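You operate a simulated robot arm through the tools that you are given. There is no shell and no other tool. Be economical: measure what you need, move in short steps, check, and stop when the job is done.

You run a simulated robot arm. Do the job below in one go: nothing can be reset, and whatever is moved stays where it is left.

TASK
Shut the coat tank, warm it to heat 2 and start its pump.
Fine: heat knob on 2; wait for the gauge, then lock pin out and pump on.

The check looks at the end state, three seconds after you hand in, the way a careful person would. Anything else that was tipped, shoved, dropped, spilled or broken makes it a failure.

THE ROBOT
A 6-joint arm with a fingered hand, hanging from a carriage that runs on a rail from [-14, -1743] to [6, 737] (x, y) and turns from -282 to 405 degrees about z. Base frame: it is fixed where the carriage stands at the start and does not move with it; the origin is on the floor, on the carriage's upright axis, x ahead of it, y to its left, z up; the surface under the hand at the start is at about z = 800. Readings come in mm, degrees, newtons and seconds.
With the tool pointing down near the work surface it reaches from about 100 to 580 mm from the robot's upright axis, wherever it stands. Its first joint turns from -166.0 to 166.0 degrees. Places, roughly: black pan [500, -2000, 500]; blue bar [500, -3500, 250]; card [250, -2750, 750]; clear can [500, -3500, 500]; clear cup [250, -2750, 750]; clear jug [250, -2500, 750]; cloth pad [500, -3250, 500]; coat clamp [400, 0, 900]; coat drain valve [200, -2400, 600]; coat fill valve [500, -2400, 1100]; coat heat gauge [300, 200, 1200]; coat heat knob [300, 200, 1000]; coat lock pin [300, 200, 900]; coat pressure gauge [300, 400, 1300]; coat pump switch [300, 400, 900]; coat tank lid [600, -400, 1000]. Payload 4 kg.
Tool frame: the origin (TCP) lies between the finger pads and is the grasp point; the fingertips stand 29 mm ahead of it; z points along the fingers, y is the line along which they close. Largest opening 100 mm; the body of the gripper starts 34 mm behind the TCP. The gripper is a hand of 5 fingers: y runs from the thumb to the fingers, the wrist lies at [-15, -114, -189] in the tool frame.
Orientation is told as [roll, pitch, yaw] about the base's x, y, z axes, in that order, counted from this pose: with the fingers straight down and the wrist toward the robot, the tool's x, y and z point along [0, 1, 0], [1, 0, 0] and [0, 0, -1] of the base frame.

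THE INTERFACE
- The arm moves only by the tool nudge_tool. Its argument "increments" is a list of rows, each a list of 6 numbers: the shift along the tool's x, y, z in mm, then the turn, a rotation vector about the tool's x, y, z in degrees. In form: [[tx, ty, tz, rx, ry, rz], ...]. A call has 1 to 20 rows; each row shifts and turns the commanded pose from where the row before left it, along the tool's axes as they then stand. Each row takes 0.2 s and may step no farther than 50 mm and 8.6 degrees from the row before; otherwise, the whole call is refused. Where a pose cannot be reached the arm comes as near as it can. A force on the tool above 40 N (or 10 N above the force at the start of the call, whichever is more), or a blocked arm, ends the call early, and 0.2 s more pass. In this call time passes only in rows, and 0.2 s behind the last. The reply holds the time, the measured pose of the TCP, the force on the tool along the base axes, the opening and the grip force, in the units named above and with some noise, with the torque about the TCP (base axes, N m) and any sound that the robot's microphone picked up, and new pictures: "pictures" is both (left out), scene, wrist or none.
- Cameras (640 x 400 px; columns grow to the right, rows downward): "scene" is now at [243.7, 30, 1796.2]; the picture's right is [0.31, -0.95, 0.00], its down [-0.88, -0.28, -0.39] and it looks along [0.37, 0.12, -0.92] (base axes); focal length 254 px, centre (320, 200). "wrist" rides on the gripper at [66, -86, -121] in the tool frame; the picture's right is [-0.76, 0.31, -0.58], its down [-0.59, -0.70, 0.40] and it looks along [-0.28, 0.64, 0.71] (tool axes); focal length 247 px, centre (320, 200). There is no depth. A picture from a camera that has moved, and an enlarged one, comes with that camera's place and axes in the base frame and with its lens. The place of the scene camera against the robot may be out by one fixed shift of up to 18 mm in any direction.
- raise_lower(by): slides the trunk up (or, below 0, down) by that many mm; the arm and the scene camera ride with it, the base frame stays. It gives what a move gives, with no picture.
- drive_base(legs): drives the robot by 1 to 6 legs, each [ahead, left, turn to the left] in mm, mm and degrees, along the robot's own axes; the way and the turn of a leg run together, so that a leg with both is an arc; at most 1500 mm and 180 degrees a leg. The arm and the cameras ride along, it lands a little off, and it stops where it bumps. It keeps to its track: a leg is cut to what the track allows. It gives what a move gives, and a new picture of the scene camera.
- finger_targets(index, middle, ring, little, thumb_bend, thumb_turn): sets how far each is bent, from 0 (flat) to 1 (curled in); at 0.3 the hand is open as for a grip, at 0.7 the pads meet at the TCP. One left out holds its place. A second passes; each finger stops where it meets its share of the squeeze, and holds until it gets a number again. It is the only way to open and close the hand. It gives what a move gives, with no picture; readings hold the bend of each and the force on index, middle, ring, little, thumb and palm. thumb_turn goes from beside the hand (0) to across from the fingers (1), as for a grip.
- pan_tilt(pan, tilt): turns the head with the scene camera to pan (to the left, within 155 degrees either way) and tilt (down, from -29 to 69), counted from straight ahead of the robot. It gives what a move gives, and a new picture of the scene camera.
- zoom(camera, box): a new picture of the part [left, top, right, bottom] of that camera's present view, enlarged. No time passes.
- finish_job(): hands the job in; it is judged then, once.

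Go step by step. Nothing tells you exact positions but the pictures and the camera data: compare them with the known pose of the tool, close in by small moves and look again before you grip or let go. The budget is 120 turns and 260 pictures, counting those below and the enlarged ones. Unless the task says otherwise, let go and move clear before handing in, and close with one line.

The tools are called as a command line: name --pt "numbers of a row" for each row, then --argument value for the rest, lists and objects as JSON in quotes. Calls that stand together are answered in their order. nudge_tool: Moves the arm, as the interface text tells. Its arguments: {"type":"object","properties":{"increments":{"type":"array"},"pictures":{"type":"string","enum":["both","scene","wrist","none"]}},"required":["increments"]} The other tools are called the same way: raise_lower (by) slides the trunk up or down; finger_targets (index, middle, ring, little, thumb_bend, thumb_turn) moves the fingers one by one; drive_base (legs) drives the base; pan_tilt (pan, tilt) turns the head that bears the scene camera; zoom (camera, box) takes an enlarged picture of a part of a camera's view; finish_job () hands the job in.

At the start:

```text
clock: 0.0
tool_pos: [662.7, 2.6, 1334.6]
ee_rot: [0.0, 0.0, 0.0]
ft_force: [1.1, 0.6, 0.7]
torque: [0.03, -0.01, 0.0]
finger_gap: 99.8
grasp_force: 0.1
shape: jaw
bend: [0.3, 0.3, 0.3, 0.3, 0.3, 0.98]
finger forces: [0.1, 0.0, 0.0, 0.0, 0.0, 0.0]
trunk travel left (down, up): [-525.0, 75.0]
robot x, y, heading: [-3.6, 1.6, -0.0]
head pan, tilt: [17.9, 67.3]
```

scene: 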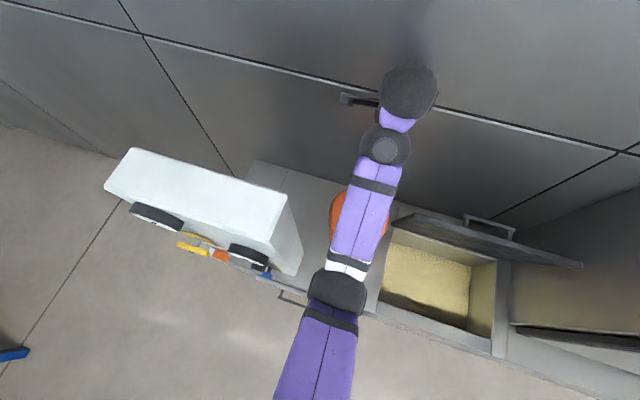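
wrist: 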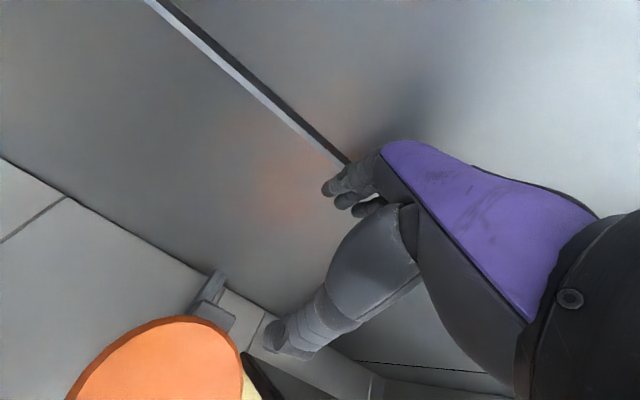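

I see a white control box on the left and an open tank with its lid on the right, partly hidden by the arm. I'll look around with the head before moving.

pan_tilt --pan -30 --tilt 50

pan_tilt --pan 35 --tilt 60

```text
clock: 1.2
tool_pos: [663.2, 1.7, 1334.2]
ee_rot: [0.0, 0.1, 0.0]
ft_force: [0.3, -0.6, 0.0]
torque: [0.01, 0.0, 0.02]
finger_gap: 99.9
grasp_force: 0.0
shape: jaw
bend: [0.3, 0.3, 0.3, 0.3, 0.3, 0.98]
finger forces: [0.0, 0.1, 0.1, 0.0, 0.1, 0.0]
trunk travel left (down, up): [-525.0, 75.0]
robot x, y, heading: [-2.1, 0.1, -0.0]
head pan, tilt: [-30.0, 50.0]
camera scene: at [255.4, -26.2, 1816.7], right [-0.5, -0.87, 0.0], down [-0.66, 0.38, -0.64], along [0.56, -0.32, -0.77], focal length 254 px, centre (320, 200)
```

scene: 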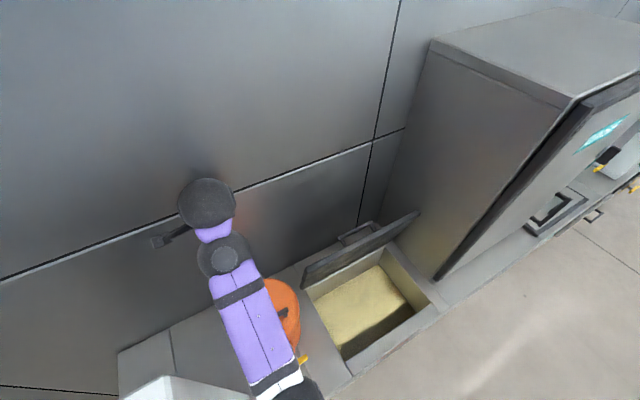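

```text
clock: 2.5
tool_pos: [663.7, 1.3, 1332.8]
ee_rot: [0.0, 0.0, 0.0]
ft_force: [0.3, 0.5, -0.4]
torque: [-0.01, 0.03, 0.0]
finger_gap: 100.0
grasp_force: 0.0
shape: jaw
bend: [0.3, 0.3, 0.3, 0.3, 0.3, 0.98]
finger forces: [0.0, 0.0, 0.0, 0.0, 0.0, 0.0]
trunk travel left (down, up): [-525.0, 75.0]
robot x, y, heading: [0.9, -4.3, -0.1]
head pan, tilt: [35.0, 60.0]
camera scene: at [243.3, 50.4, 1804.1], right [0.57, -0.82, 0.0], down [-0.71, -0.5, -0.5], along [0.41, 0.29, -0.87], focal length 254 px, centre (320, 200)
```

scene: 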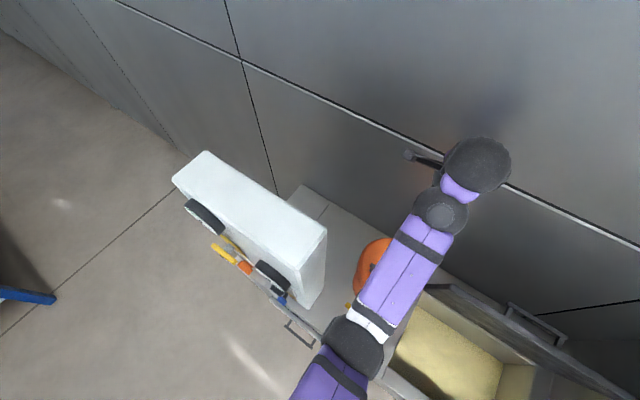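

The arm blocks the view; I'll pull the hand back and up a little, then look again.

nudge_tool --pt "0 -40 -20 0 0 0" --pt "0 -40 -20 0 0 0" --pt "0 -40 -20 0 0 0" --pt "0 -40 -20 0 0 0" --pt "0 -40 0 0 0 0" --pt "0 -40 0 0 0 0" --pictures "scene"

```text
clock: 3.9
tool_pos: [487.6, -0.7, 1335.5]
ee_rot: [0.0, -0.3, 0.0]
ft_force: [0.5, 1.1, -0.7]
torque: [-0.02, 0.02, 0.01]
finger_gap: 100.1
grasp_force: 0.1
shape: jaw
bend: [0.3, 0.3, 0.3, 0.3, 0.3, 0.98]
finger forces: [0.1, 0.0, 0.0, 0.0, 0.0, 0.1]
out of reach, approached as far as the arm can: row 3, 4, 5, 6
trunk travel left (down, up): [-525.0, 75.0]
robot x, y, heading: [4.8, 1.0, 0.1]
head pan, tilt: [35.0, 60.0]
camera scene: at [243.5, 50.4, 1804.3], right [0.57, -0.82, 0.0], down [-0.71, -0.5, -0.5], along [0.41, 0.29, -0.87], focal length 254 px, centre (320, 200)
```

scene: 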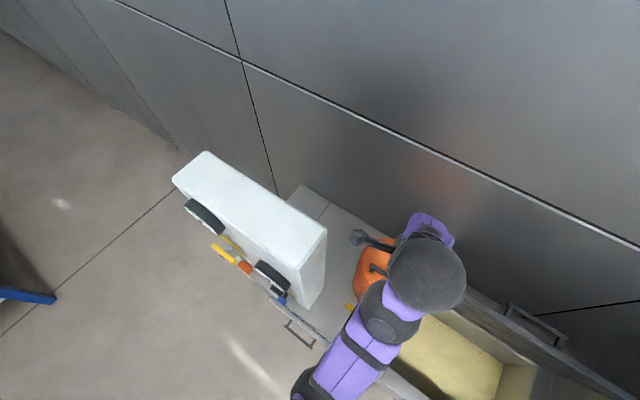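

I'll turn the carriage right (away from the control box) so the camera can look at the panel front from further back.

drive_base --legs '[[0, 0, -130]]'

pan_tilt --pan 145 --tilt 48

```text
clock: 9.8
tool_pos: [-321.6, -367.7, 1334.9]
ee_rot: [0.0, -0.3, -131.1]
ft_force: [-0.2, -0.1, -0.7]
torque: [-0.03, -0.02, 0.02]
finger_gap: 99.8
grasp_force: 0.1
shape: jaw
bend: [0.3, 0.3, 0.3, 0.3, 0.3, 0.98]
finger forces: [0.0, 0.0, 0.0, 0.0, 0.1, 0.1]
trunk travel left (down, up): [-525.0, 75.0]
robot x, y, heading: [0.8, -1.8, -131.3]
head pan, tilt: [35.0, 60.0]
camera scene: at [-149.9, -204.7, 1804.1], right [-0.99, 0.11, 0.0], down [0.09, 0.86, -0.5], along [-0.05, -0.5, -0.87], focal length 254 px, centre (320, 200)
```

scene: 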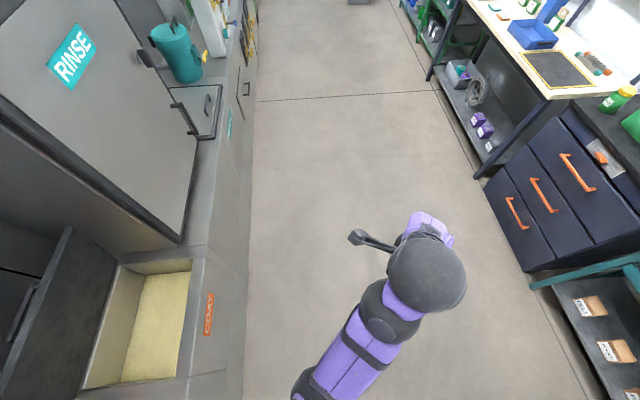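

```text
clock: 11.6
tool_pos: [-322.1, -368.5, 1334.9]
ee_rot: [0.0, -0.3, -131.1]
ft_force: [0.3, -0.9, 0.3]
torque: [-0.01, 0.01, 0.01]
finger_gap: 99.7
grasp_force: 0.0
shape: jaw
bend: [0.3, 0.3, 0.3, 0.3, 0.3, 0.98]
finger forces: [0.0, 0.1, 0.1, 0.0, 0.0, 0.0]
trunk travel left (down, up): [-525.0, 75.0]
robot x, y, heading: [-2.6, 2.4, -131.1]
head pan, tilt: [145.0, 48.0]
camera scene: at [-66.3, -119.6, 1819.4], right [0.24, -0.97, 0.0], down [-0.72, -0.18, -0.67], along [0.65, 0.16, -0.74], focal length 254 px, centre (320, 200)
```

scene: 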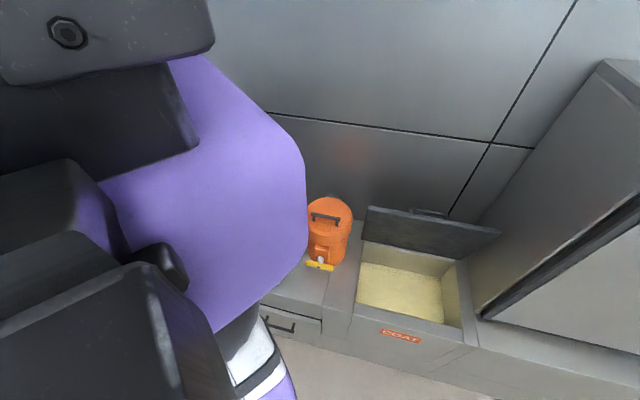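

The tank is labelled COAT, with the grey hinged lid open against the back. The robot's own body hides the panel, so I'll slide along the rail to +y and look back.

drive_base --legs '[[-491, -426, 0]]'

pan_tilt --pan 104 --tilt 50

```text
clock: 15.2
tool_pos: [-312.4, 275.8, 1336.1]
ee_rot: [0.0, -0.3, -130.6]
ft_force: [0.3, 0.0, -0.7]
torque: [0.02, -0.02, 0.0]
finger_gap: 100.0
grasp_force: 0.0
shape: jaw
bend: [0.3, 0.3, 0.3, 0.3, 0.3, 0.98]
finger forces: [0.0, 0.0, 0.0, 0.1, 0.0, 0.0]
trunk travel left (down, up): [-525.0, 75.0]
robot x, y, heading: [7.2, 645.1, -130.6]
head pan, tilt: [145.0, 48.0]
camera scene: at [-59.8, 526.9, 1819.4], right [0.25, -0.97, 0.0], down [-0.72, -0.19, -0.67], along [0.65, 0.17, -0.74], focal length 254 px, centre (320, 200)
```

scene: 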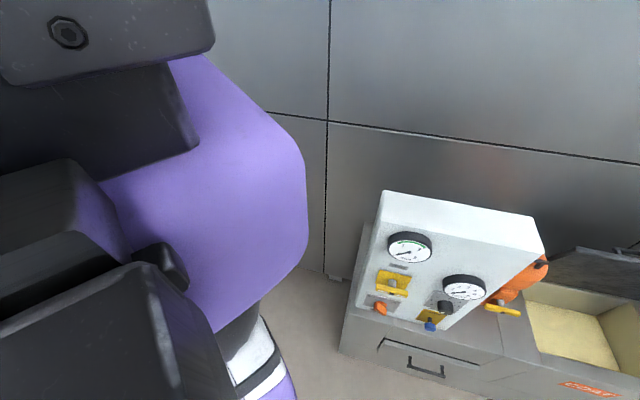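

```text
clock: 16.3
tool_pos: [-312.0, 275.1, 1335.4]
ee_rot: [-0.1, -0.3, -130.6]
ft_force: [-0.1, -0.7, -0.4]
torque: [0.02, -0.01, -0.02]
finger_gap: 99.7
grasp_force: 0.1
shape: jaw
bend: [0.3, 0.3, 0.3, 0.3, 0.3, 0.98]
finger forces: [0.0, 0.1, 0.0, 0.0, 0.0, 0.1]
trunk travel left (down, up): [-525.0, 75.0]
robot x, y, heading: [3.3, 649.0, -130.3]
head pan, tilt: [104.0, 50.0]
camera scene: at [-67.2, 472.9, 1816.7], right [-0.45, -0.9, 0.0], down [-0.69, 0.34, -0.64], along [0.58, -0.29, -0.77], focal length 254 px, centre (320, 200)
```

scene: 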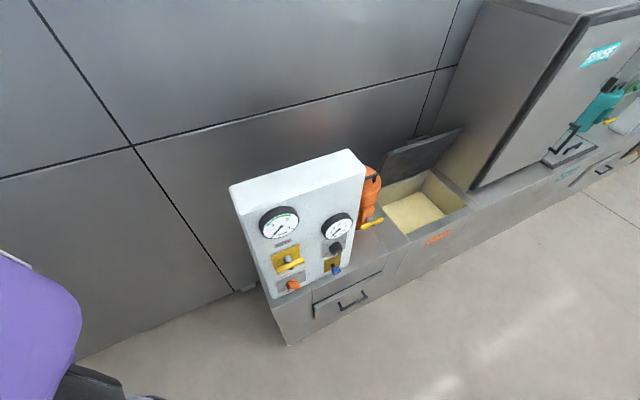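

zoom --camera "scene" --box '[220, 190, 380, 310]'

zoom --camera "scene" --box '[340, 110, 500, 260]'

raise_lower --by -350

pan_tilt --pan 104 --tilt 35

```text
3.33 times, centred on (300, 250) of scene
camera zoom: at [-67.2, 472.9, 1816.7], right [-0.45, -0.9, 0.0], down [-0.69, 0.34, -0.64], along [0.58, -0.29, -0.77], focal length 846 px, centre (387, 33)
```

zoom: 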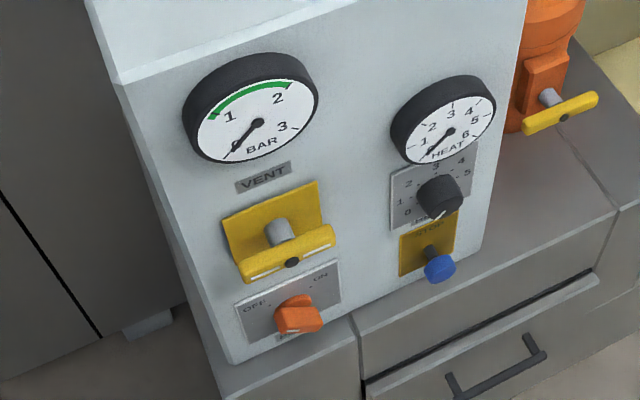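

```text
2.67 times, centred on (420, 185) of scene
camera zoom: at [-67.2, 472.9, 1816.7], right [-0.45, -0.9, 0.0], down [-0.69, 0.34, -0.64], along [0.58, -0.29, -0.77], focal length 677 px, centre (53, 240)
```

zoom: 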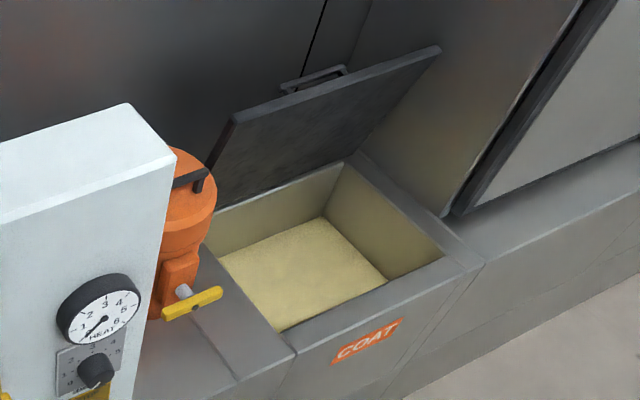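

```text
clock: 19.7
tool_pos: [-313.2, 275.9, 984.8]
ee_rot: [-0.1, -0.3, -130.6]
ft_force: [0.5, -0.4, -0.3]
torque: [-0.02, 0.0, 0.01]
finger_gap: 100.1
grasp_force: 0.0
shape: jaw
bend: [0.3, 0.3, 0.3, 0.3, 0.3, 0.98]
finger forces: [0.1, 0.0, 0.0, 0.0, 0.0, 0.1]
trunk travel left (down, up): [-175.0, 425.0]
robot x, y, heading: [5.1, 647.6, -130.6]
head pan, tilt: [104.0, 50.0]
```

```text
clock: 20.5
tool_pos: [-313.2, 276.5, 985.2]
ee_rot: [0.1, -0.2, -130.5]
ft_force: [-0.5, 0.9, -0.5]
torque: [0.03, 0.0, -0.03]
finger_gap: 100.0
grasp_force: 0.1
shape: jaw
bend: [0.3, 0.3, 0.3, 0.3, 0.3, 0.98]
finger forces: [0.1, 0.0, 0.0, 0.1, 0.1, 0.0]
trunk travel left (down, up): [-175.0, 425.0]
robot x, y, heading: [10.0, 645.0, -130.3]
head pan, tilt: [104.0, 35.0]
camera scene: at [-57.4, 467.9, 1488.4], right [-0.45, -0.89, 0.0], down [-0.51, 0.26, -0.82], along [0.73, -0.37, -0.57], focal length 254 px, centre (320, 200)
```

scene: 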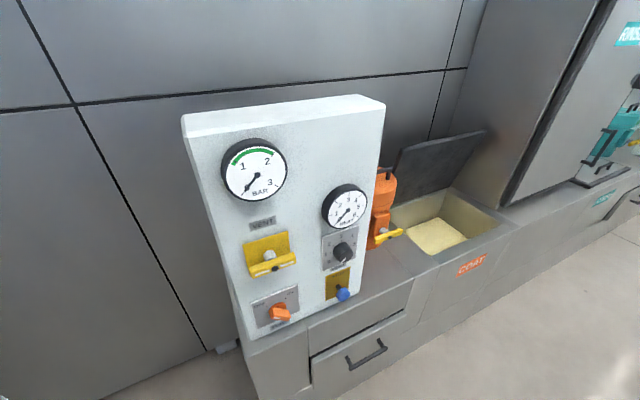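

zoom --camera "scene" --box '[210, 130, 300, 200]'

zoom --camera "scene" --box '[310, 170, 410, 310]'

zoom --camera "scene" --box '[230, 210, 320, 340]'

```text
5.71 times, centred on (255, 165) of scene
camera zoom: at [-57.4, 467.9, 1488.4], right [-0.45, -0.89, 0.0], down [-0.51, 0.26, -0.82], along [0.73, -0.37, -0.57], focal length 1451 px, centre (691, 400)
```

zoom: 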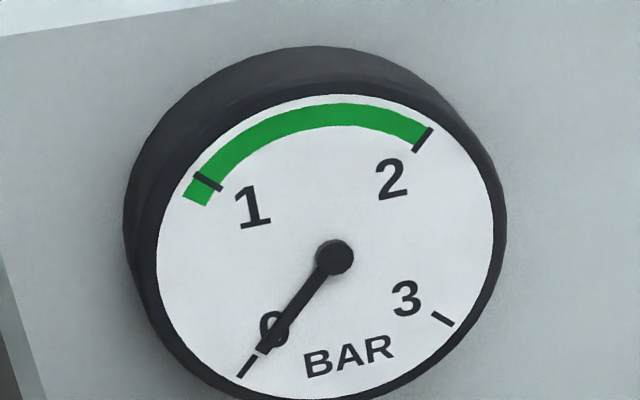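

```text
2.86 times, centred on (360, 240) of scene
camera zoom: at [-57.4, 467.9, 1488.4], right [-0.45, -0.89, 0.0], down [-0.51, 0.26, -0.82], along [0.73, -0.37, -0.57], focal length 725 px, centre (206, 86)
```

zoom: 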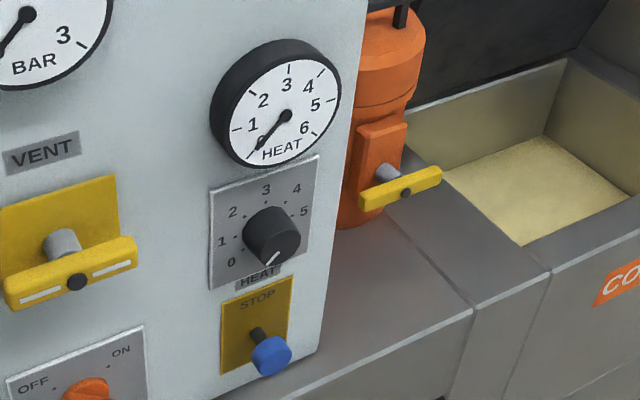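

```text
3.08 times, centred on (275, 275) of scene
camera zoom: at [-57.4, 467.9, 1488.4], right [-0.45, -0.89, 0.0], down [-0.51, 0.26, -0.82], along [0.73, -0.37, -0.57], focal length 781 px, centre (458, -31)
```

zoom: 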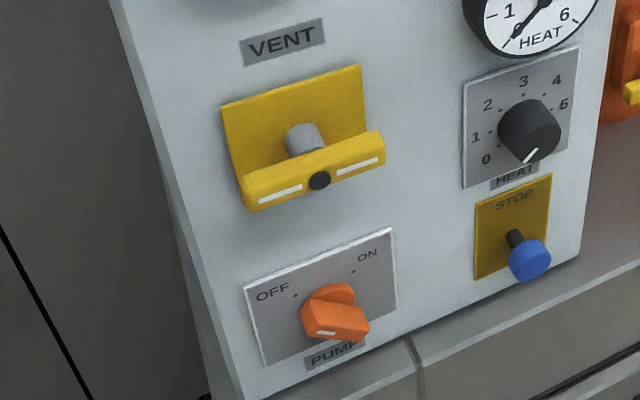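

The panel shows: BAR gauge 0, VENT handle, HEAT gauge 0, HEAT knob, blue STOP pin and orange PUMP switch. Next I want a frontal look at the orange unit with the yellow lever (roughly where the "coat clamp" is listed) and the lid.

drive_base --legs '[[343, 291, 0], [0, 0, 40]]'

pan_tilt --pan 85 --tilt 45

zoom --camera "scene" --box '[200, 100, 440, 300]'

```text
clock: 25.0
tool_pos: [-7.9, -287.1, 985.6]
ee_rot: [0.0, -0.3, -91.1]
ft_force: [1.0, -0.3, 0.0]
torque: [0.0, 0.0, 0.03]
finger_gap: 99.7
grasp_force: 0.1
shape: jaw
bend: [0.3, 0.3, 0.3, 0.3, 0.3, 0.98]
finger forces: [0.0, 0.0, 0.1, 0.0, 0.1, 0.0]
trunk travel left (down, up): [-175.0, 425.0]
robot x, y, heading: [0.1, 200.6, -91.0]
head pan, tilt: [104.0, 35.0]
camera scene: at [72.3, 33.7, 1488.4], right [0.22, -0.97, 0.0], down [-0.56, -0.13, -0.82], along [0.8, 0.18, -0.57], focal length 254 px, centre (320, 200)
```

scene: 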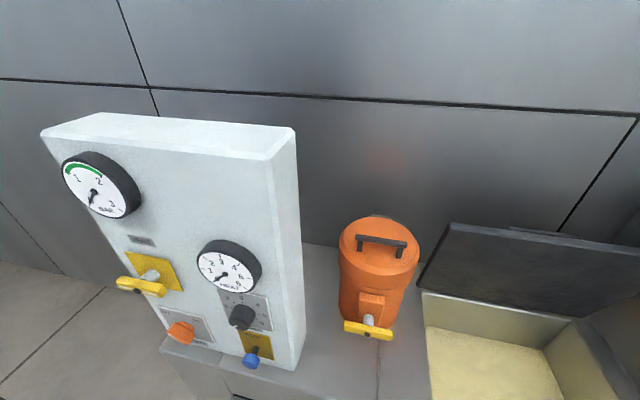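

```text
clock: 25.9
tool_pos: [-8.1, -286.7, 986.1]
ee_rot: [0.0, -0.3, -91.1]
ft_force: [0.2, -0.3, -1.1]
torque: [-0.02, 0.01, 0.01]
finger_gap: 99.8
grasp_force: 0.1
shape: jaw
bend: [0.3, 0.3, 0.3, 0.3, 0.3, 0.98]
finger forces: [0.1, 0.0, 0.1, 0.1, 0.1, 0.1]
trunk travel left (down, up): [-175.0, 425.0]
robot x, y, heading: [2.6, 203.5, -90.9]
head pan, tilt: [85.0, 45.0]
camera scene: at [67.3, 5.5, 1473.6], right [-0.11, -0.99, 0.0], down [-0.7, 0.07, -0.71], along [0.7, -0.07, -0.71], focal length 254 px, centre (320, 200)
```

scene: 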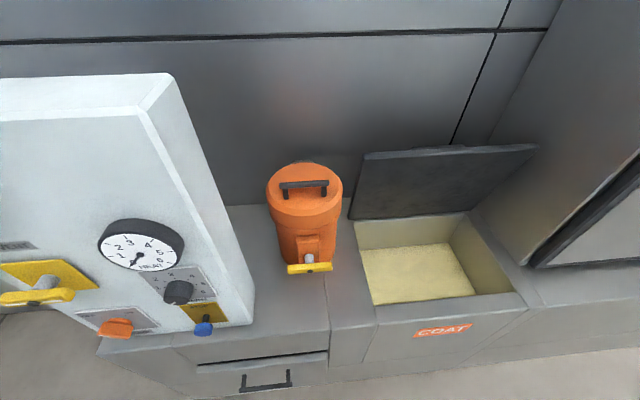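

```text
2.00 times, centred on (320, 200) of scene
camera zoom: at [67.3, 5.5, 1473.6], right [-0.11, -0.99, 0.0], down [-0.7, 0.07, -0.71], along [0.7, -0.07, -0.71], focal length 508 px, centre (320, 200)
```

zoom: 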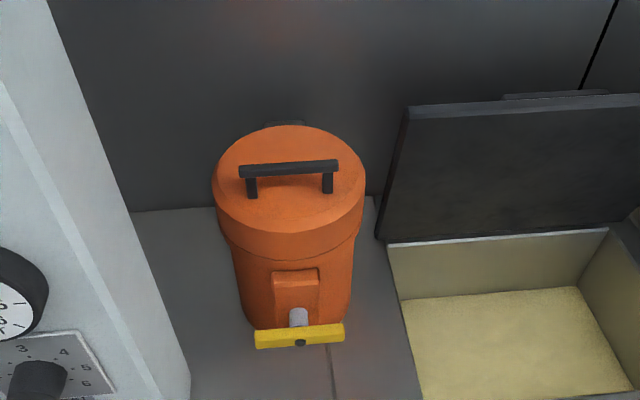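

The orange pot has a capped top and a yellow handle on its front; I can't tell whether that handle is fastened. The RINSE station has a teal twin, so I'll go look at it for reference.

drive_base --legs '[[1150, 0, 0]]'

```text
clock: 31.7
tool_pos: [-33.7, -1439.0, 985.1]
ee_rot: [0.0, -0.4, -93.1]
ft_force: [0.1, 0.1, 0.5]
torque: [0.0, 0.04, -0.01]
finger_gap: 99.8
grasp_force: 0.1
shape: jaw
bend: [0.3, 0.3, 0.3, 0.3, 0.3, 0.98]
finger forces: [0.1, 0.0, 0.0, 0.1, 0.1, 0.0]
trunk travel left (down, up): [-175.0, 425.0]
robot x, y, heading: [-7.8, -952.8, -92.8]
head pan, tilt: [85.0, 45.0]
camera scene: at [51.0, -1149.9, 1473.6], right [-0.14, -0.99, 0.0], down [-0.7, 0.1, -0.71], along [0.7, -0.1, -0.71], focal length 254 px, centre (320, 200)
```

scene: 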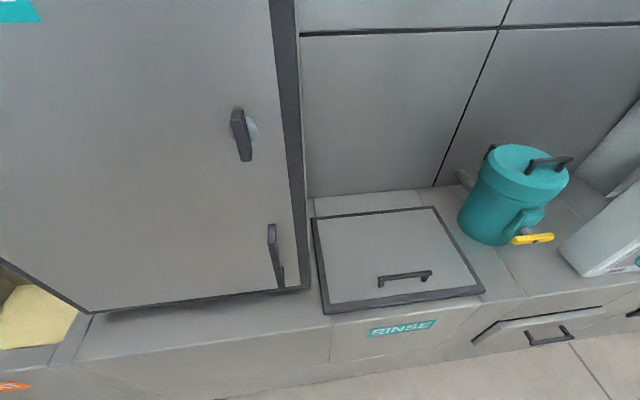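

drive_base --legs '[[480, 0, 0]]'

zoom --camera "scene" --box '[180, 100, 420, 250]'

pan_tilt --pan 60 --tilt 35

```text
clock: 34.6
tool_pos: [-31.0, -1922.0, 985.1]
ee_rot: [0.1, -0.3, -92.4]
ft_force: [0.6, 0.6, -0.2]
torque: [0.01, -0.06, 0.03]
finger_gap: 99.6
grasp_force: 0.1
shape: jaw
bend: [0.3, 0.3, 0.3, 0.3, 0.3, 0.98]
finger forces: [0.1, 0.0, 0.0, 0.0, 0.0, 0.0]
trunk travel left (down, up): [-175.0, 425.0]
robot x, y, heading: [-14.1, -1432.6, -92.2]
head pan, tilt: [85.0, 45.0]
camera scene: at [49.9, -1633.2, 1473.6], right [-0.13, -0.99, 0.0], down [-0.7, 0.09, -0.71], along [0.7, -0.09, -0.71], focal length 254 px, centre (320, 200)
```

scene: 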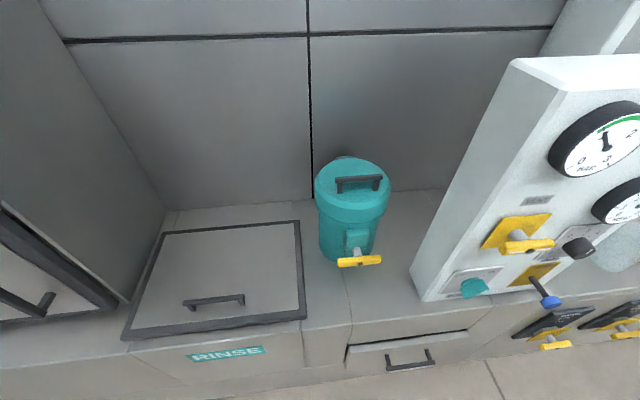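

```text
2.67 times, centred on (300, 175) of scene
camera zoom: at [49.9, -1633.2, 1473.6], right [-0.13, -0.99, 0.0], down [-0.7, 0.09, -0.71], along [0.7, -0.09, -0.71], focal length 677 px, centre (373, 267)
```

zoom: 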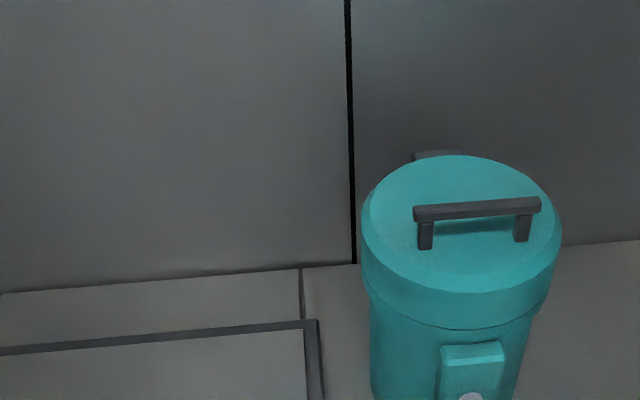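

```text
clock: 35.5
tool_pos: [-31.4, -1923.2, 984.6]
ee_rot: [-0.1, -0.4, -92.3]
ft_force: [0.2, 1.0, 0.1]
torque: [0.0, 0.04, 0.0]
finger_gap: 99.8
grasp_force: 0.1
shape: jaw
bend: [0.3, 0.3, 0.3, 0.3, 0.3, 0.98]
finger forces: [0.1, 0.1, 0.1, 0.0, 0.1, 0.0]
trunk travel left (down, up): [-175.0, 425.0]
robot x, y, heading: [-5.3, -1436.6, -92.4]
head pan, tilt: [60.0, 35.0]
camera scene: at [43.7, -1669.8, 1488.4], right [-0.53, -0.85, 0.0], down [-0.49, 0.31, -0.82], along [0.69, -0.44, -0.57], focal length 254 px, centre (320, 200)
```

scene: 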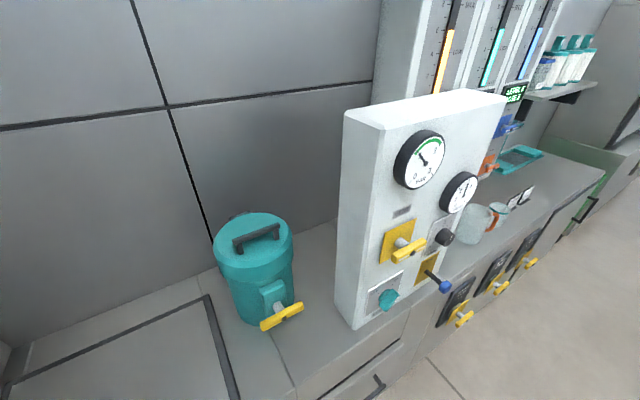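

zoom --camera "scene" --box '[370, 120, 490, 320]'

zoom --camera "scene" --box '[200, 200, 320, 340]'

zoom --camera "scene" --box '[390, 0, 640, 340]'

```text
2.00 times, centred on (430, 220) of scene
camera zoom: at [43.7, -1669.8, 1488.4], right [-0.53, -0.85, 0.0], down [-0.49, 0.31, -0.82], along [0.69, -0.44, -0.57], focal length 508 px, centre (100, 160)
```

zoom: 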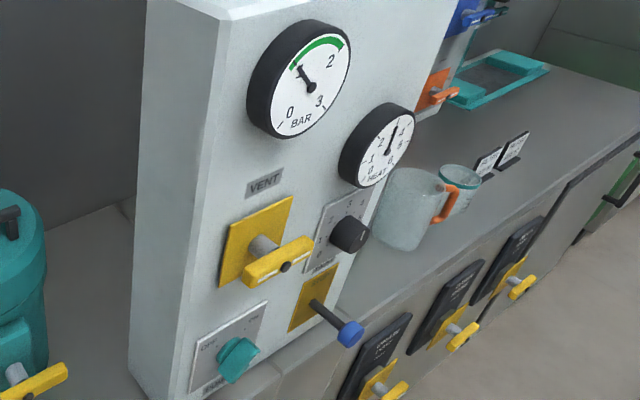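

```text
2.86 times, centred on (260, 270) of scene
camera zoom: at [43.7, -1669.8, 1488.4], right [-0.53, -0.85, 0.0], down [-0.49, 0.31, -0.82], along [0.69, -0.44, -0.57], focal length 725 px, centre (491, 0)
```

zoom: 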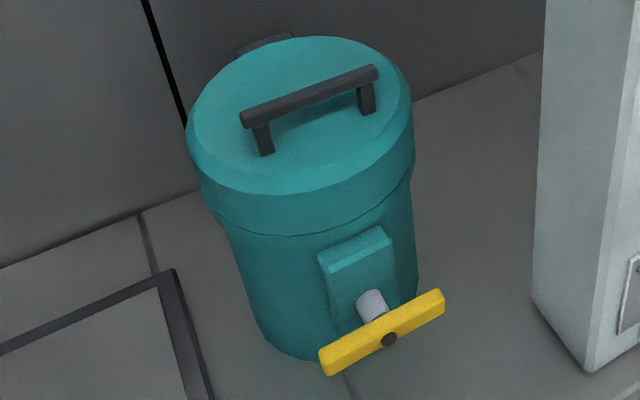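

```text
1.18 times, centred on (515, 170) of scene
camera zoom: at [43.7, -1669.8, 1488.4], right [-0.53, -0.85, 0.0], down [-0.49, 0.31, -0.82], along [0.69, -0.44, -0.57], focal length 299 px, centre (91, 235)
```

zoom: 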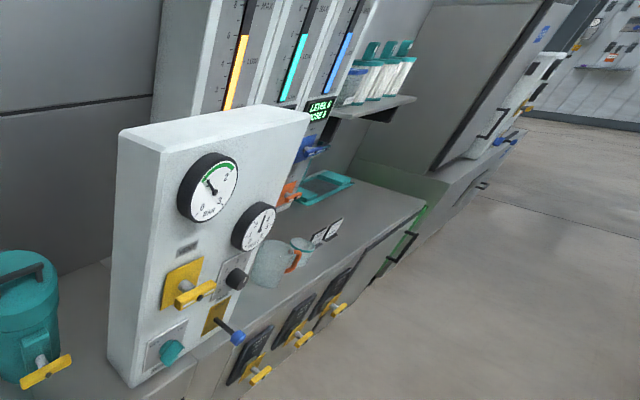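

RINSE is the running reference: its vent and pot handles are horizontal, exactly like COAT's, its pin is pulled out and its bath lid lies flat. So for COAT I need to close the lid, set the heat, wait, pull the pin and turn on the pump. I'll go back up to the tank.

raise_lower --by 350

drive_base --legs '[[-1386, -58, 0], [0, 0, 92.4]]'

pan_tilt --pan -50 --tilt 55

```text
clock: 38.9
tool_pos: [-32.2, -1923.5, 1335.8]
ee_rot: [0.0, -0.3, -92.3]
ft_force: [0.2, -0.4, -0.3]
torque: [0.01, 0.03, 0.0]
finger_gap: 99.3
grasp_force: 0.0
shape: jaw
bend: [0.3, 0.3, 0.3, 0.3, 0.3, 0.98]
finger forces: [0.1, 0.0, 0.2, 0.1, 0.0, 0.0]
trunk travel left (down, up): [-525.0, 75.0]
robot x, y, heading: [-10.4, -1436.5, -92.2]
head pan, tilt: [60.0, 35.0]
```

```text
clock: 49.8
tool_pos: [488.2, -46.2, 1336.3]
ee_rot: [0.0, -0.3, 0.6]
ft_force: [0.1, -0.1, -0.1]
torque: [0.02, -0.02, 0.01]
finger_gap: 99.8
grasp_force: 0.2
shape: jaw
bend: [0.3, 0.3, 0.3, 0.3, 0.3, 0.98]
finger forces: [0.0, 0.0, 0.0, 0.0, 0.0, 0.0]
trunk travel left (down, up): [-525.0, 75.0]
robot x, y, heading: [-4.9, -50.0, 0.6]
head pan, tilt: [60.0, 35.0]
camera scene: at [231.4, 39.6, 1838.4], right [0.87, -0.49, 0.0], down [-0.28, -0.5, -0.82], along [0.4, 0.71, -0.57], focal length 254 px, centre (320, 200)
```

scene: 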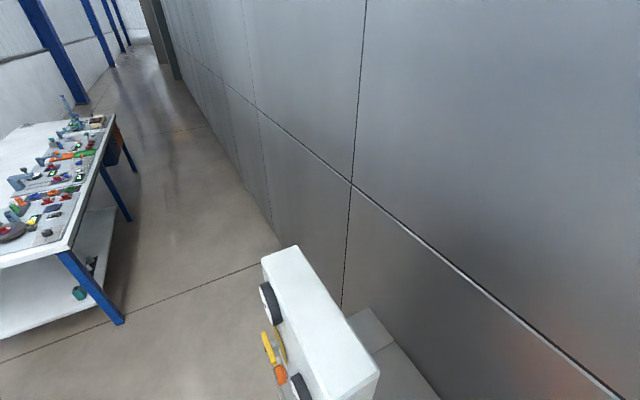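

```text
clock: 51.7
tool_pos: [487.7, -46.0, 1335.4]
ee_rot: [0.1, -0.3, 0.6]
ft_force: [0.7, -0.1, 0.2]
torque: [-0.04, 0.0, -0.01]
finger_gap: 99.8
grasp_force: 0.1
shape: jaw
bend: [0.3, 0.3, 0.3, 0.3, 0.3, 0.98]
finger forces: [0.0, 0.0, 0.0, 0.0, 0.0, 0.0]
trunk travel left (down, up): [-525.0, 75.0]
robot x, y, heading: [-1.4, -51.5, 0.8]
head pan, tilt: [-50.0, 55.0]
camera scene: at [235.3, -91.8, 1810.2], right [-0.76, -0.65, 0.0], down [-0.53, 0.62, -0.57], along [0.37, -0.43, -0.82], focal length 254 px, centre (320, 200)
```

scene: 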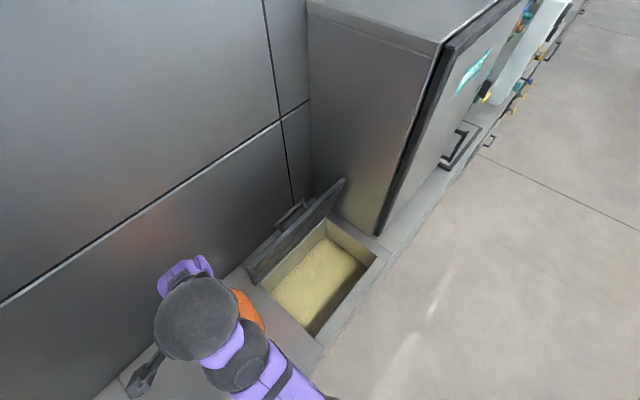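

Lid stands about 80° open, top edge near x≈570, z≈1110, y −150…−590, handle on the back face near its middle. I'll slide right, tuck the thumb aside and put the fingers behind the lid's top left of the handle.

drive_base --legs '[[0, -205, 0]]'

finger_targets --thumb_turn 0 --thumb_bend 0

nudge_tool --pt "0 30 0 0 0 0" --pt "0 30 0 0 0 0" --pt "0 30 0 0 0 0" --pictures "both"

```text
clock: 53.3
tool_pos: [486.0, -244.3, 1335.2]
ee_rot: [-0.1, -0.4, 0.9]
ft_force: [-0.6, -0.4, 0.0]
torque: [0.02, 0.01, 0.0]
finger_gap: 99.9
grasp_force: 0.2
shape: jaw
bend: [0.3, 0.3, 0.3, 0.3, 0.3, 0.98]
finger forces: [0.0, 0.1, 0.0, 0.1, 0.0, 0.0]
trunk travel left (down, up): [-525.0, 75.0]
robot x, y, heading: [-4.6, -256.1, 1.2]
head pan, tilt: [-50.0, 55.0]
camera scene: at [233.9, -291.5, 1810.2], right [-0.76, -0.66, 0.0], down [-0.54, 0.62, -0.57], along [0.38, -0.43, -0.82], focal length 254 px, centre (320, 200)
```

scene: 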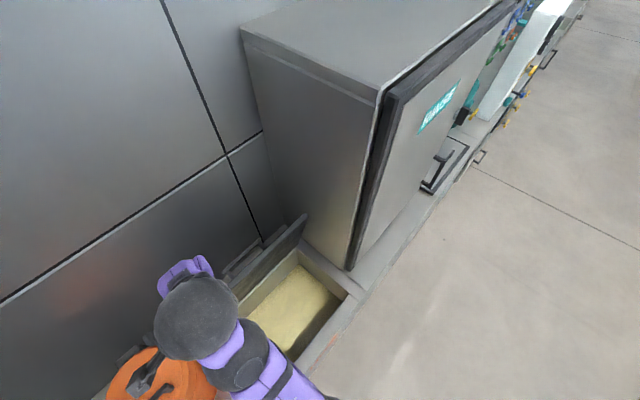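

```text
clock: 54.3
tool_pos: [487.2, -244.9, 1334.7]
ee_rot: [0.1, -0.3, 0.9]
ft_force: [-0.3, -0.5, -0.4]
torque: [0.04, 0.02, -0.03]
finger_gap: 144.0
grasp_force: 0.0
shape: fingers
bend: [0.3, 0.3, 0.3, 0.3, 0.0, 0.0]
finger forces: [0.0, 0.0, 0.0, 0.0, 0.0, 0.0]
trunk travel left (down, up): [-525.0, 75.0]
robot x, y, heading: [-1.7, -249.7, 0.9]
head pan, tilt: [-50.0, 55.0]
```

```text
clock: 55.1
tool_pos: [575.8, -241.8, 1335.8]
ee_rot: [0.0, -0.2, 0.9]
ft_force: [0.2, 0.1, 0.1]
torque: [0.0, -0.01, 0.01]
finger_gap: 143.9
grasp_force: 0.0
shape: fingers
bend: [0.3, 0.3, 0.3, 0.3, 0.0, 0.0]
finger forces: [0.1, 0.0, 0.0, 0.0, 0.1, 0.0]
trunk travel left (down, up): [-525.0, 75.0]
robot x, y, heading: [-2.3, -252.8, 0.8]
head pan, tilt: [-50.0, 55.0]
camera scene: at [233.8, -291.5, 1810.1], right [-0.76, -0.66, 0.0], down [-0.54, 0.62, -0.57], along [0.38, -0.43, -0.82], focal length 254 px, centre (320, 200)
camera wrist: at [488.1, -178.1, 1456.2], right [0.32, -0.75, 0.58], down [-0.69, -0.6, -0.4], along [0.65, -0.27, -0.71], focal length 247 px, centre (320, 200)
```

scene: 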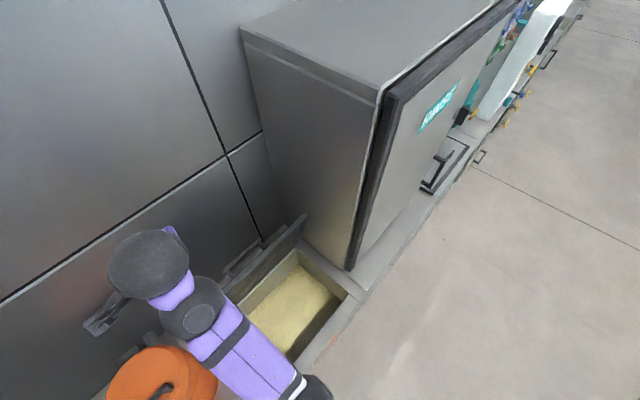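
wrist: 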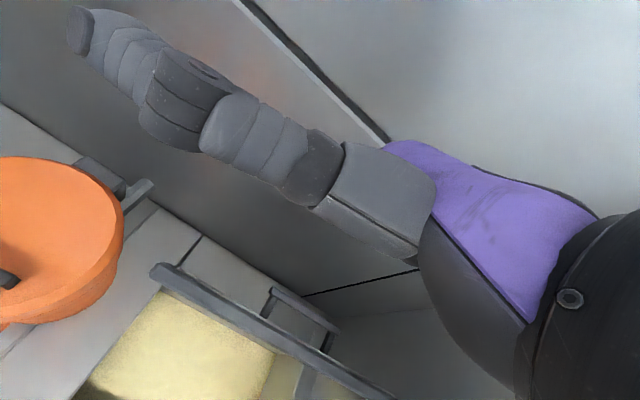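

The fingers look to be behind the lid's plane and left of its handle. I'll lower the trunk and look before pulling.

raise_lower --by -195

nudge_tool --pt "0 10 0 0 0 0" --pictures "both"

```text
clock: 57.2
tool_pos: [576.0, -242.5, 1140.4]
ee_rot: [0.0, -0.4, 0.9]
ft_force: [-0.2, -0.5, -0.4]
torque: [0.03, 0.02, -0.01]
finger_gap: 144.0
grasp_force: 0.1
shape: fingers
bend: [0.3, 0.3, 0.3, 0.3, 0.0, 0.0]
finger forces: [0.1, 0.0, 0.0, 0.1, 0.1, 0.0]
trunk travel left (down, up): [-330.0, 270.0]
robot x, y, heading: [-1.7, -253.9, 1.0]
head pan, tilt: [-50.0, 55.0]
```

```text
clock: 57.6
tool_pos: [585.7, -240.7, 1140.3]
ee_rot: [0.0, -0.2, 0.9]
ft_force: [-0.3, -0.7, 0.0]
torque: [0.01, -0.06, -0.03]
finger_gap: 144.0
grasp_force: 0.0
shape: fingers
bend: [0.3, 0.3, 0.3, 0.3, 0.0, 0.0]
finger forces: [0.0, 0.0, 0.0, 0.1, 0.0, 0.1]
trunk travel left (down, up): [-330.0, 270.0]
robot x, y, heading: [-1.4, -250.7, 1.2]
head pan, tilt: [-50.0, 55.0]
camera scene: at [233.8, -291.5, 1615.2], right [-0.76, -0.66, 0.0], down [-0.54, 0.62, -0.57], along [0.38, -0.43, -0.82], focal length 254 px, centre (320, 200)
camera wrist: at [497.2, -177.7, 1261.4], right [0.32, -0.75, 0.58], down [-0.69, -0.6, -0.4], along [0.65, -0.27, -0.71], focal length 247 px, centre (320, 200)
```

scene: 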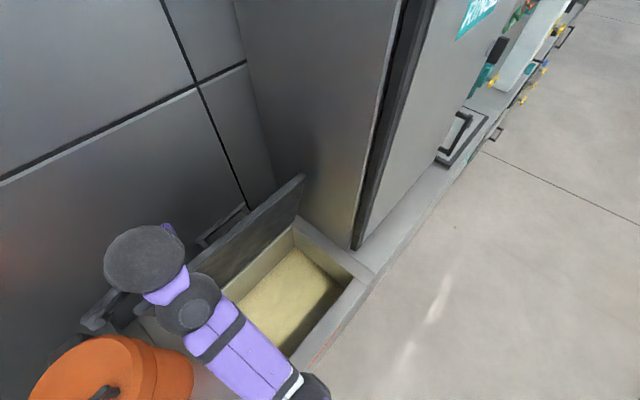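
wrist: 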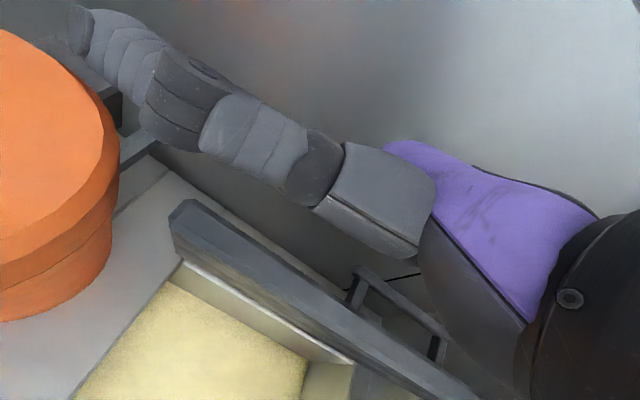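

nudge_tool --pt "0 0 20 0 0 0" --pt "0 0 20 0 0 0" --pictures "both"

```text
clock: 58.2
tool_pos: [584.6, -240.3, 1098.2]
ee_rot: [0.0, -0.2, 1.0]
ft_force: [0.4, 0.4, 0.0]
torque: [0.0, 0.01, 0.0]
finger_gap: 143.9
grasp_force: 0.0
shape: fingers
bend: [0.3, 0.3, 0.3, 0.3, 0.0, 0.0]
finger forces: [0.0, 0.0, 0.0, 0.0, 0.0, 0.0]
trunk travel left (down, up): [-330.0, 270.0]
robot x, y, heading: [-3.6, -249.9, 1.0]
head pan, tilt: [-50.0, 55.0]
camera scene: at [233.9, -291.5, 1615.2], right [-0.76, -0.66, 0.0], down [-0.54, 0.62, -0.57], along [0.38, -0.43, -0.82], focal length 254 px, centre (320, 200)
camera wrist: at [495.9, -177.1, 1219.6], right [0.32, -0.75, 0.58], down [-0.69, -0.6, -0.4], along [0.65, -0.27, -0.71], focal length 247 px, centre (320, 200)
```

scene: 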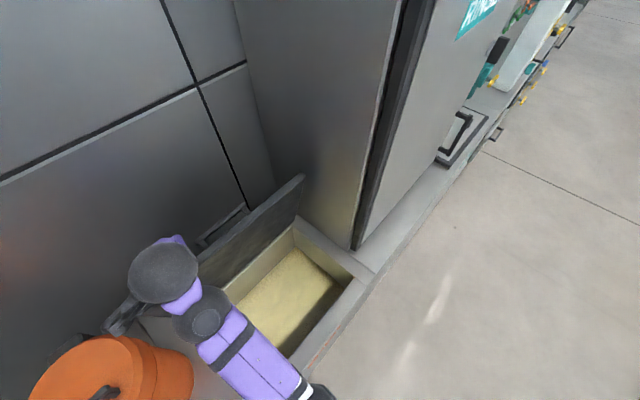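
wrist: 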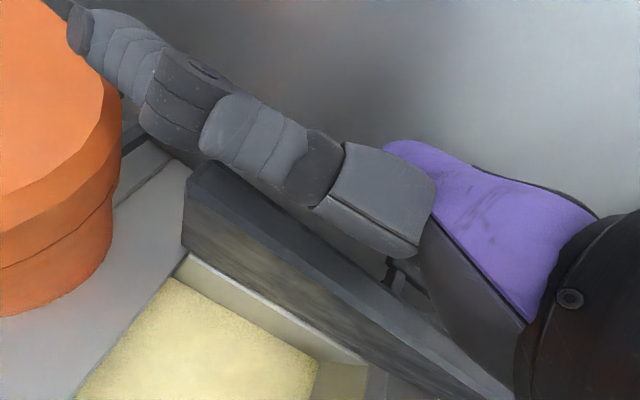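

Fingers appear behind the lid's upper edge. I'll pull toward me slowly and watch the force.

nudge_tool --pt "0 -12 0 0 0 0" --pt "0 -12 0 0 0 0" --pt "0 -12 0 0 0 0" --pt "0 -12 0 0 0 0" --pt "0 -12 0 0 0 0" --pictures "both"

```text
clock: 59.4
tool_pos: [526.4, -242.3, 1100.9]
ee_rot: [0.0, -0.3, 0.9]
ft_force: [0.2, 0.9, 0.1]
torque: [0.02, 0.02, 0.01]
finger_gap: 144.3
grasp_force: 0.3
shape: fingers
bend: [0.3, 0.3, 0.3, 0.3, 0.0, 0.0]
finger forces: [0.4, 0.0, 0.0, 0.1, 0.1, 0.0]
trunk travel left (down, up): [-330.0, 270.0]
robot x, y, heading: [0.3, -252.3, 1.1]
head pan, tilt: [-50.0, 55.0]
camera scene: at [234.0, -291.5, 1615.2], right [-0.76, -0.66, 0.0], down [-0.54, 0.62, -0.57], along [0.38, -0.43, -0.82], focal length 254 px, centre (320, 200)
camera wrist: at [437.7, -178.8, 1222.2], right [0.32, -0.75, 0.58], down [-0.69, -0.6, -0.4], along [0.65, -0.27, -0.71], focal length 247 px, centre (320, 200)
```

scene: 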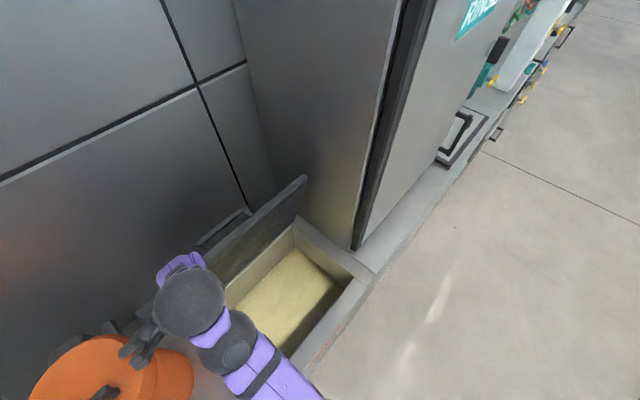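
wrist: 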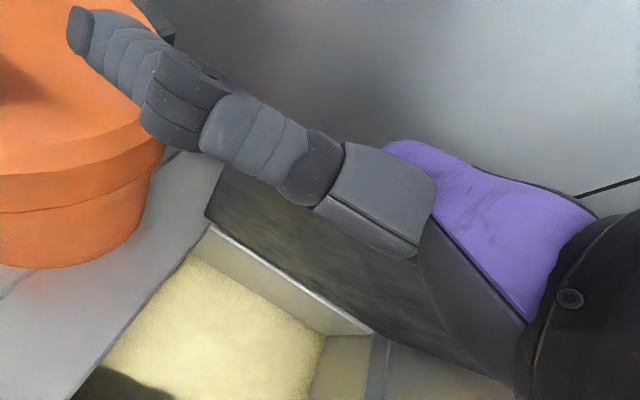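

nudge_tool --pt "0 -10 0 0 0 0" --pt "0 -10 0 0 0 0" --pt "0 -10 0 0 0 0" --pictures "both"

```text
clock: 60.2
tool_pos: [496.2, -242.1, 1098.6]
ee_rot: [-0.1, -0.3, 0.9]
ft_force: [0.6, 0.0, -1.1]
torque: [0.02, 0.03, 0.0]
finger_gap: 144.1
grasp_force: 0.4
shape: fingers
bend: [0.3, 0.3, 0.3, 0.3, 0.0, 0.0]
finger forces: [0.4, 0.0, 0.0, 0.0, 0.0, 0.1]
trunk travel left (down, up): [-330.0, 270.0]
robot x, y, heading: [-0.3, -254.2, 1.0]
head pan, tilt: [-50.0, 55.0]
camera scene: at [234.0, -291.5, 1615.2], right [-0.76, -0.66, 0.0], down [-0.54, 0.62, -0.57], along [0.38, -0.43, -0.82], focal length 254 px, centre (320, 200)
camera wrist: at [407.8, -179.2, 1221.2], right [0.32, -0.75, 0.58], down [-0.69, -0.6, -0.4], along [0.65, -0.27, -0.71], focal length 247 px, centre (320, 200)
```

scene: 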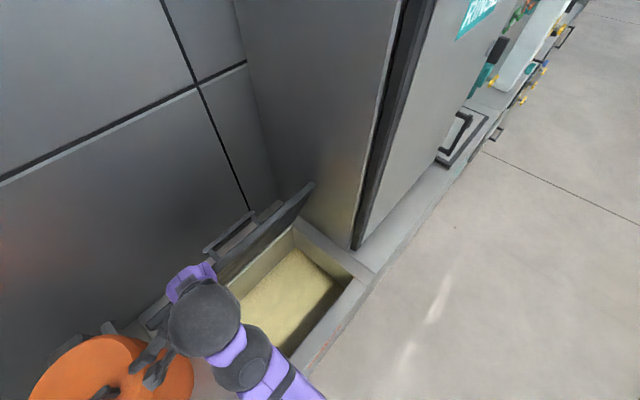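
wrist: 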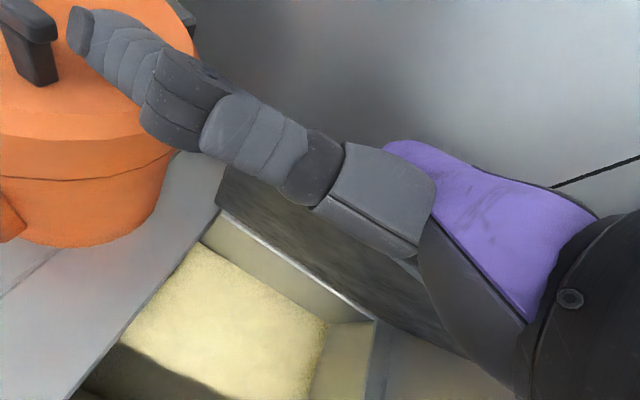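

The lid is moving freely with the fingers. I'll follow its arc forward and down.

nudge_tool --pt "0 -16 5 0 0 0" --pt "0 -16 6 0 0 0" --pt "0 -16 7 0 0 0" --pt "0 -15 8 0 0 0" --pt "0 -14 9 0 0 0" --pt "0 -14 10 0 0 0" --pt "0 -14 11 0 0 0" --pt "0 -12 11 0 0 0" --pictures "both"

```text
clock: 62.0
tool_pos: [378.1, -243.7, 1031.2]
ee_rot: [0.0, -0.3, 0.9]
ft_force: [-0.1, 0.6, -0.4]
torque: [-0.04, -0.01, -0.01]
finger_gap: 143.9
grasp_force: 0.1
shape: fingers
bend: [0.3, 0.3, 0.3, 0.3, 0.0, 0.0]
finger forces: [0.0, 0.0, 0.0, 0.0, 0.1, 0.0]
trunk travel left (down, up): [-330.0, 270.0]
robot x, y, heading: [2.4, -254.9, 1.0]
head pan, tilt: [-50.0, 55.0]
camera scene: at [234.0, -291.5, 1615.2], right [-0.76, -0.66, 0.0], down [-0.54, 0.62, -0.57], along [0.38, -0.43, -0.82], focal length 254 px, centre (320, 200)
camera wrist: at [290.0, -181.0, 1153.7], right [0.32, -0.75, 0.58], down [-0.69, -0.6, -0.4], along [0.65, -0.27, -0.71], focal length 247 px, centre (320, 200)
```

scene: 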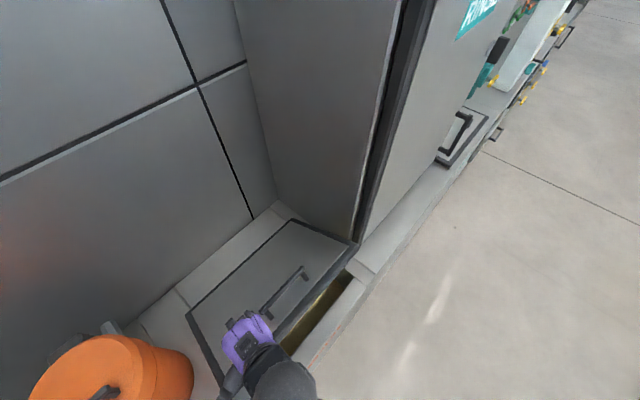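
wrist: 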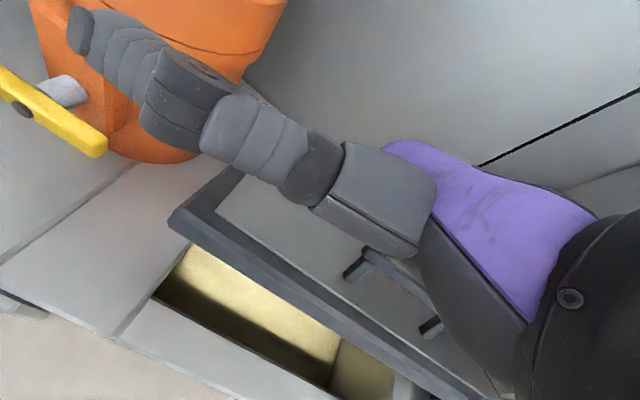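

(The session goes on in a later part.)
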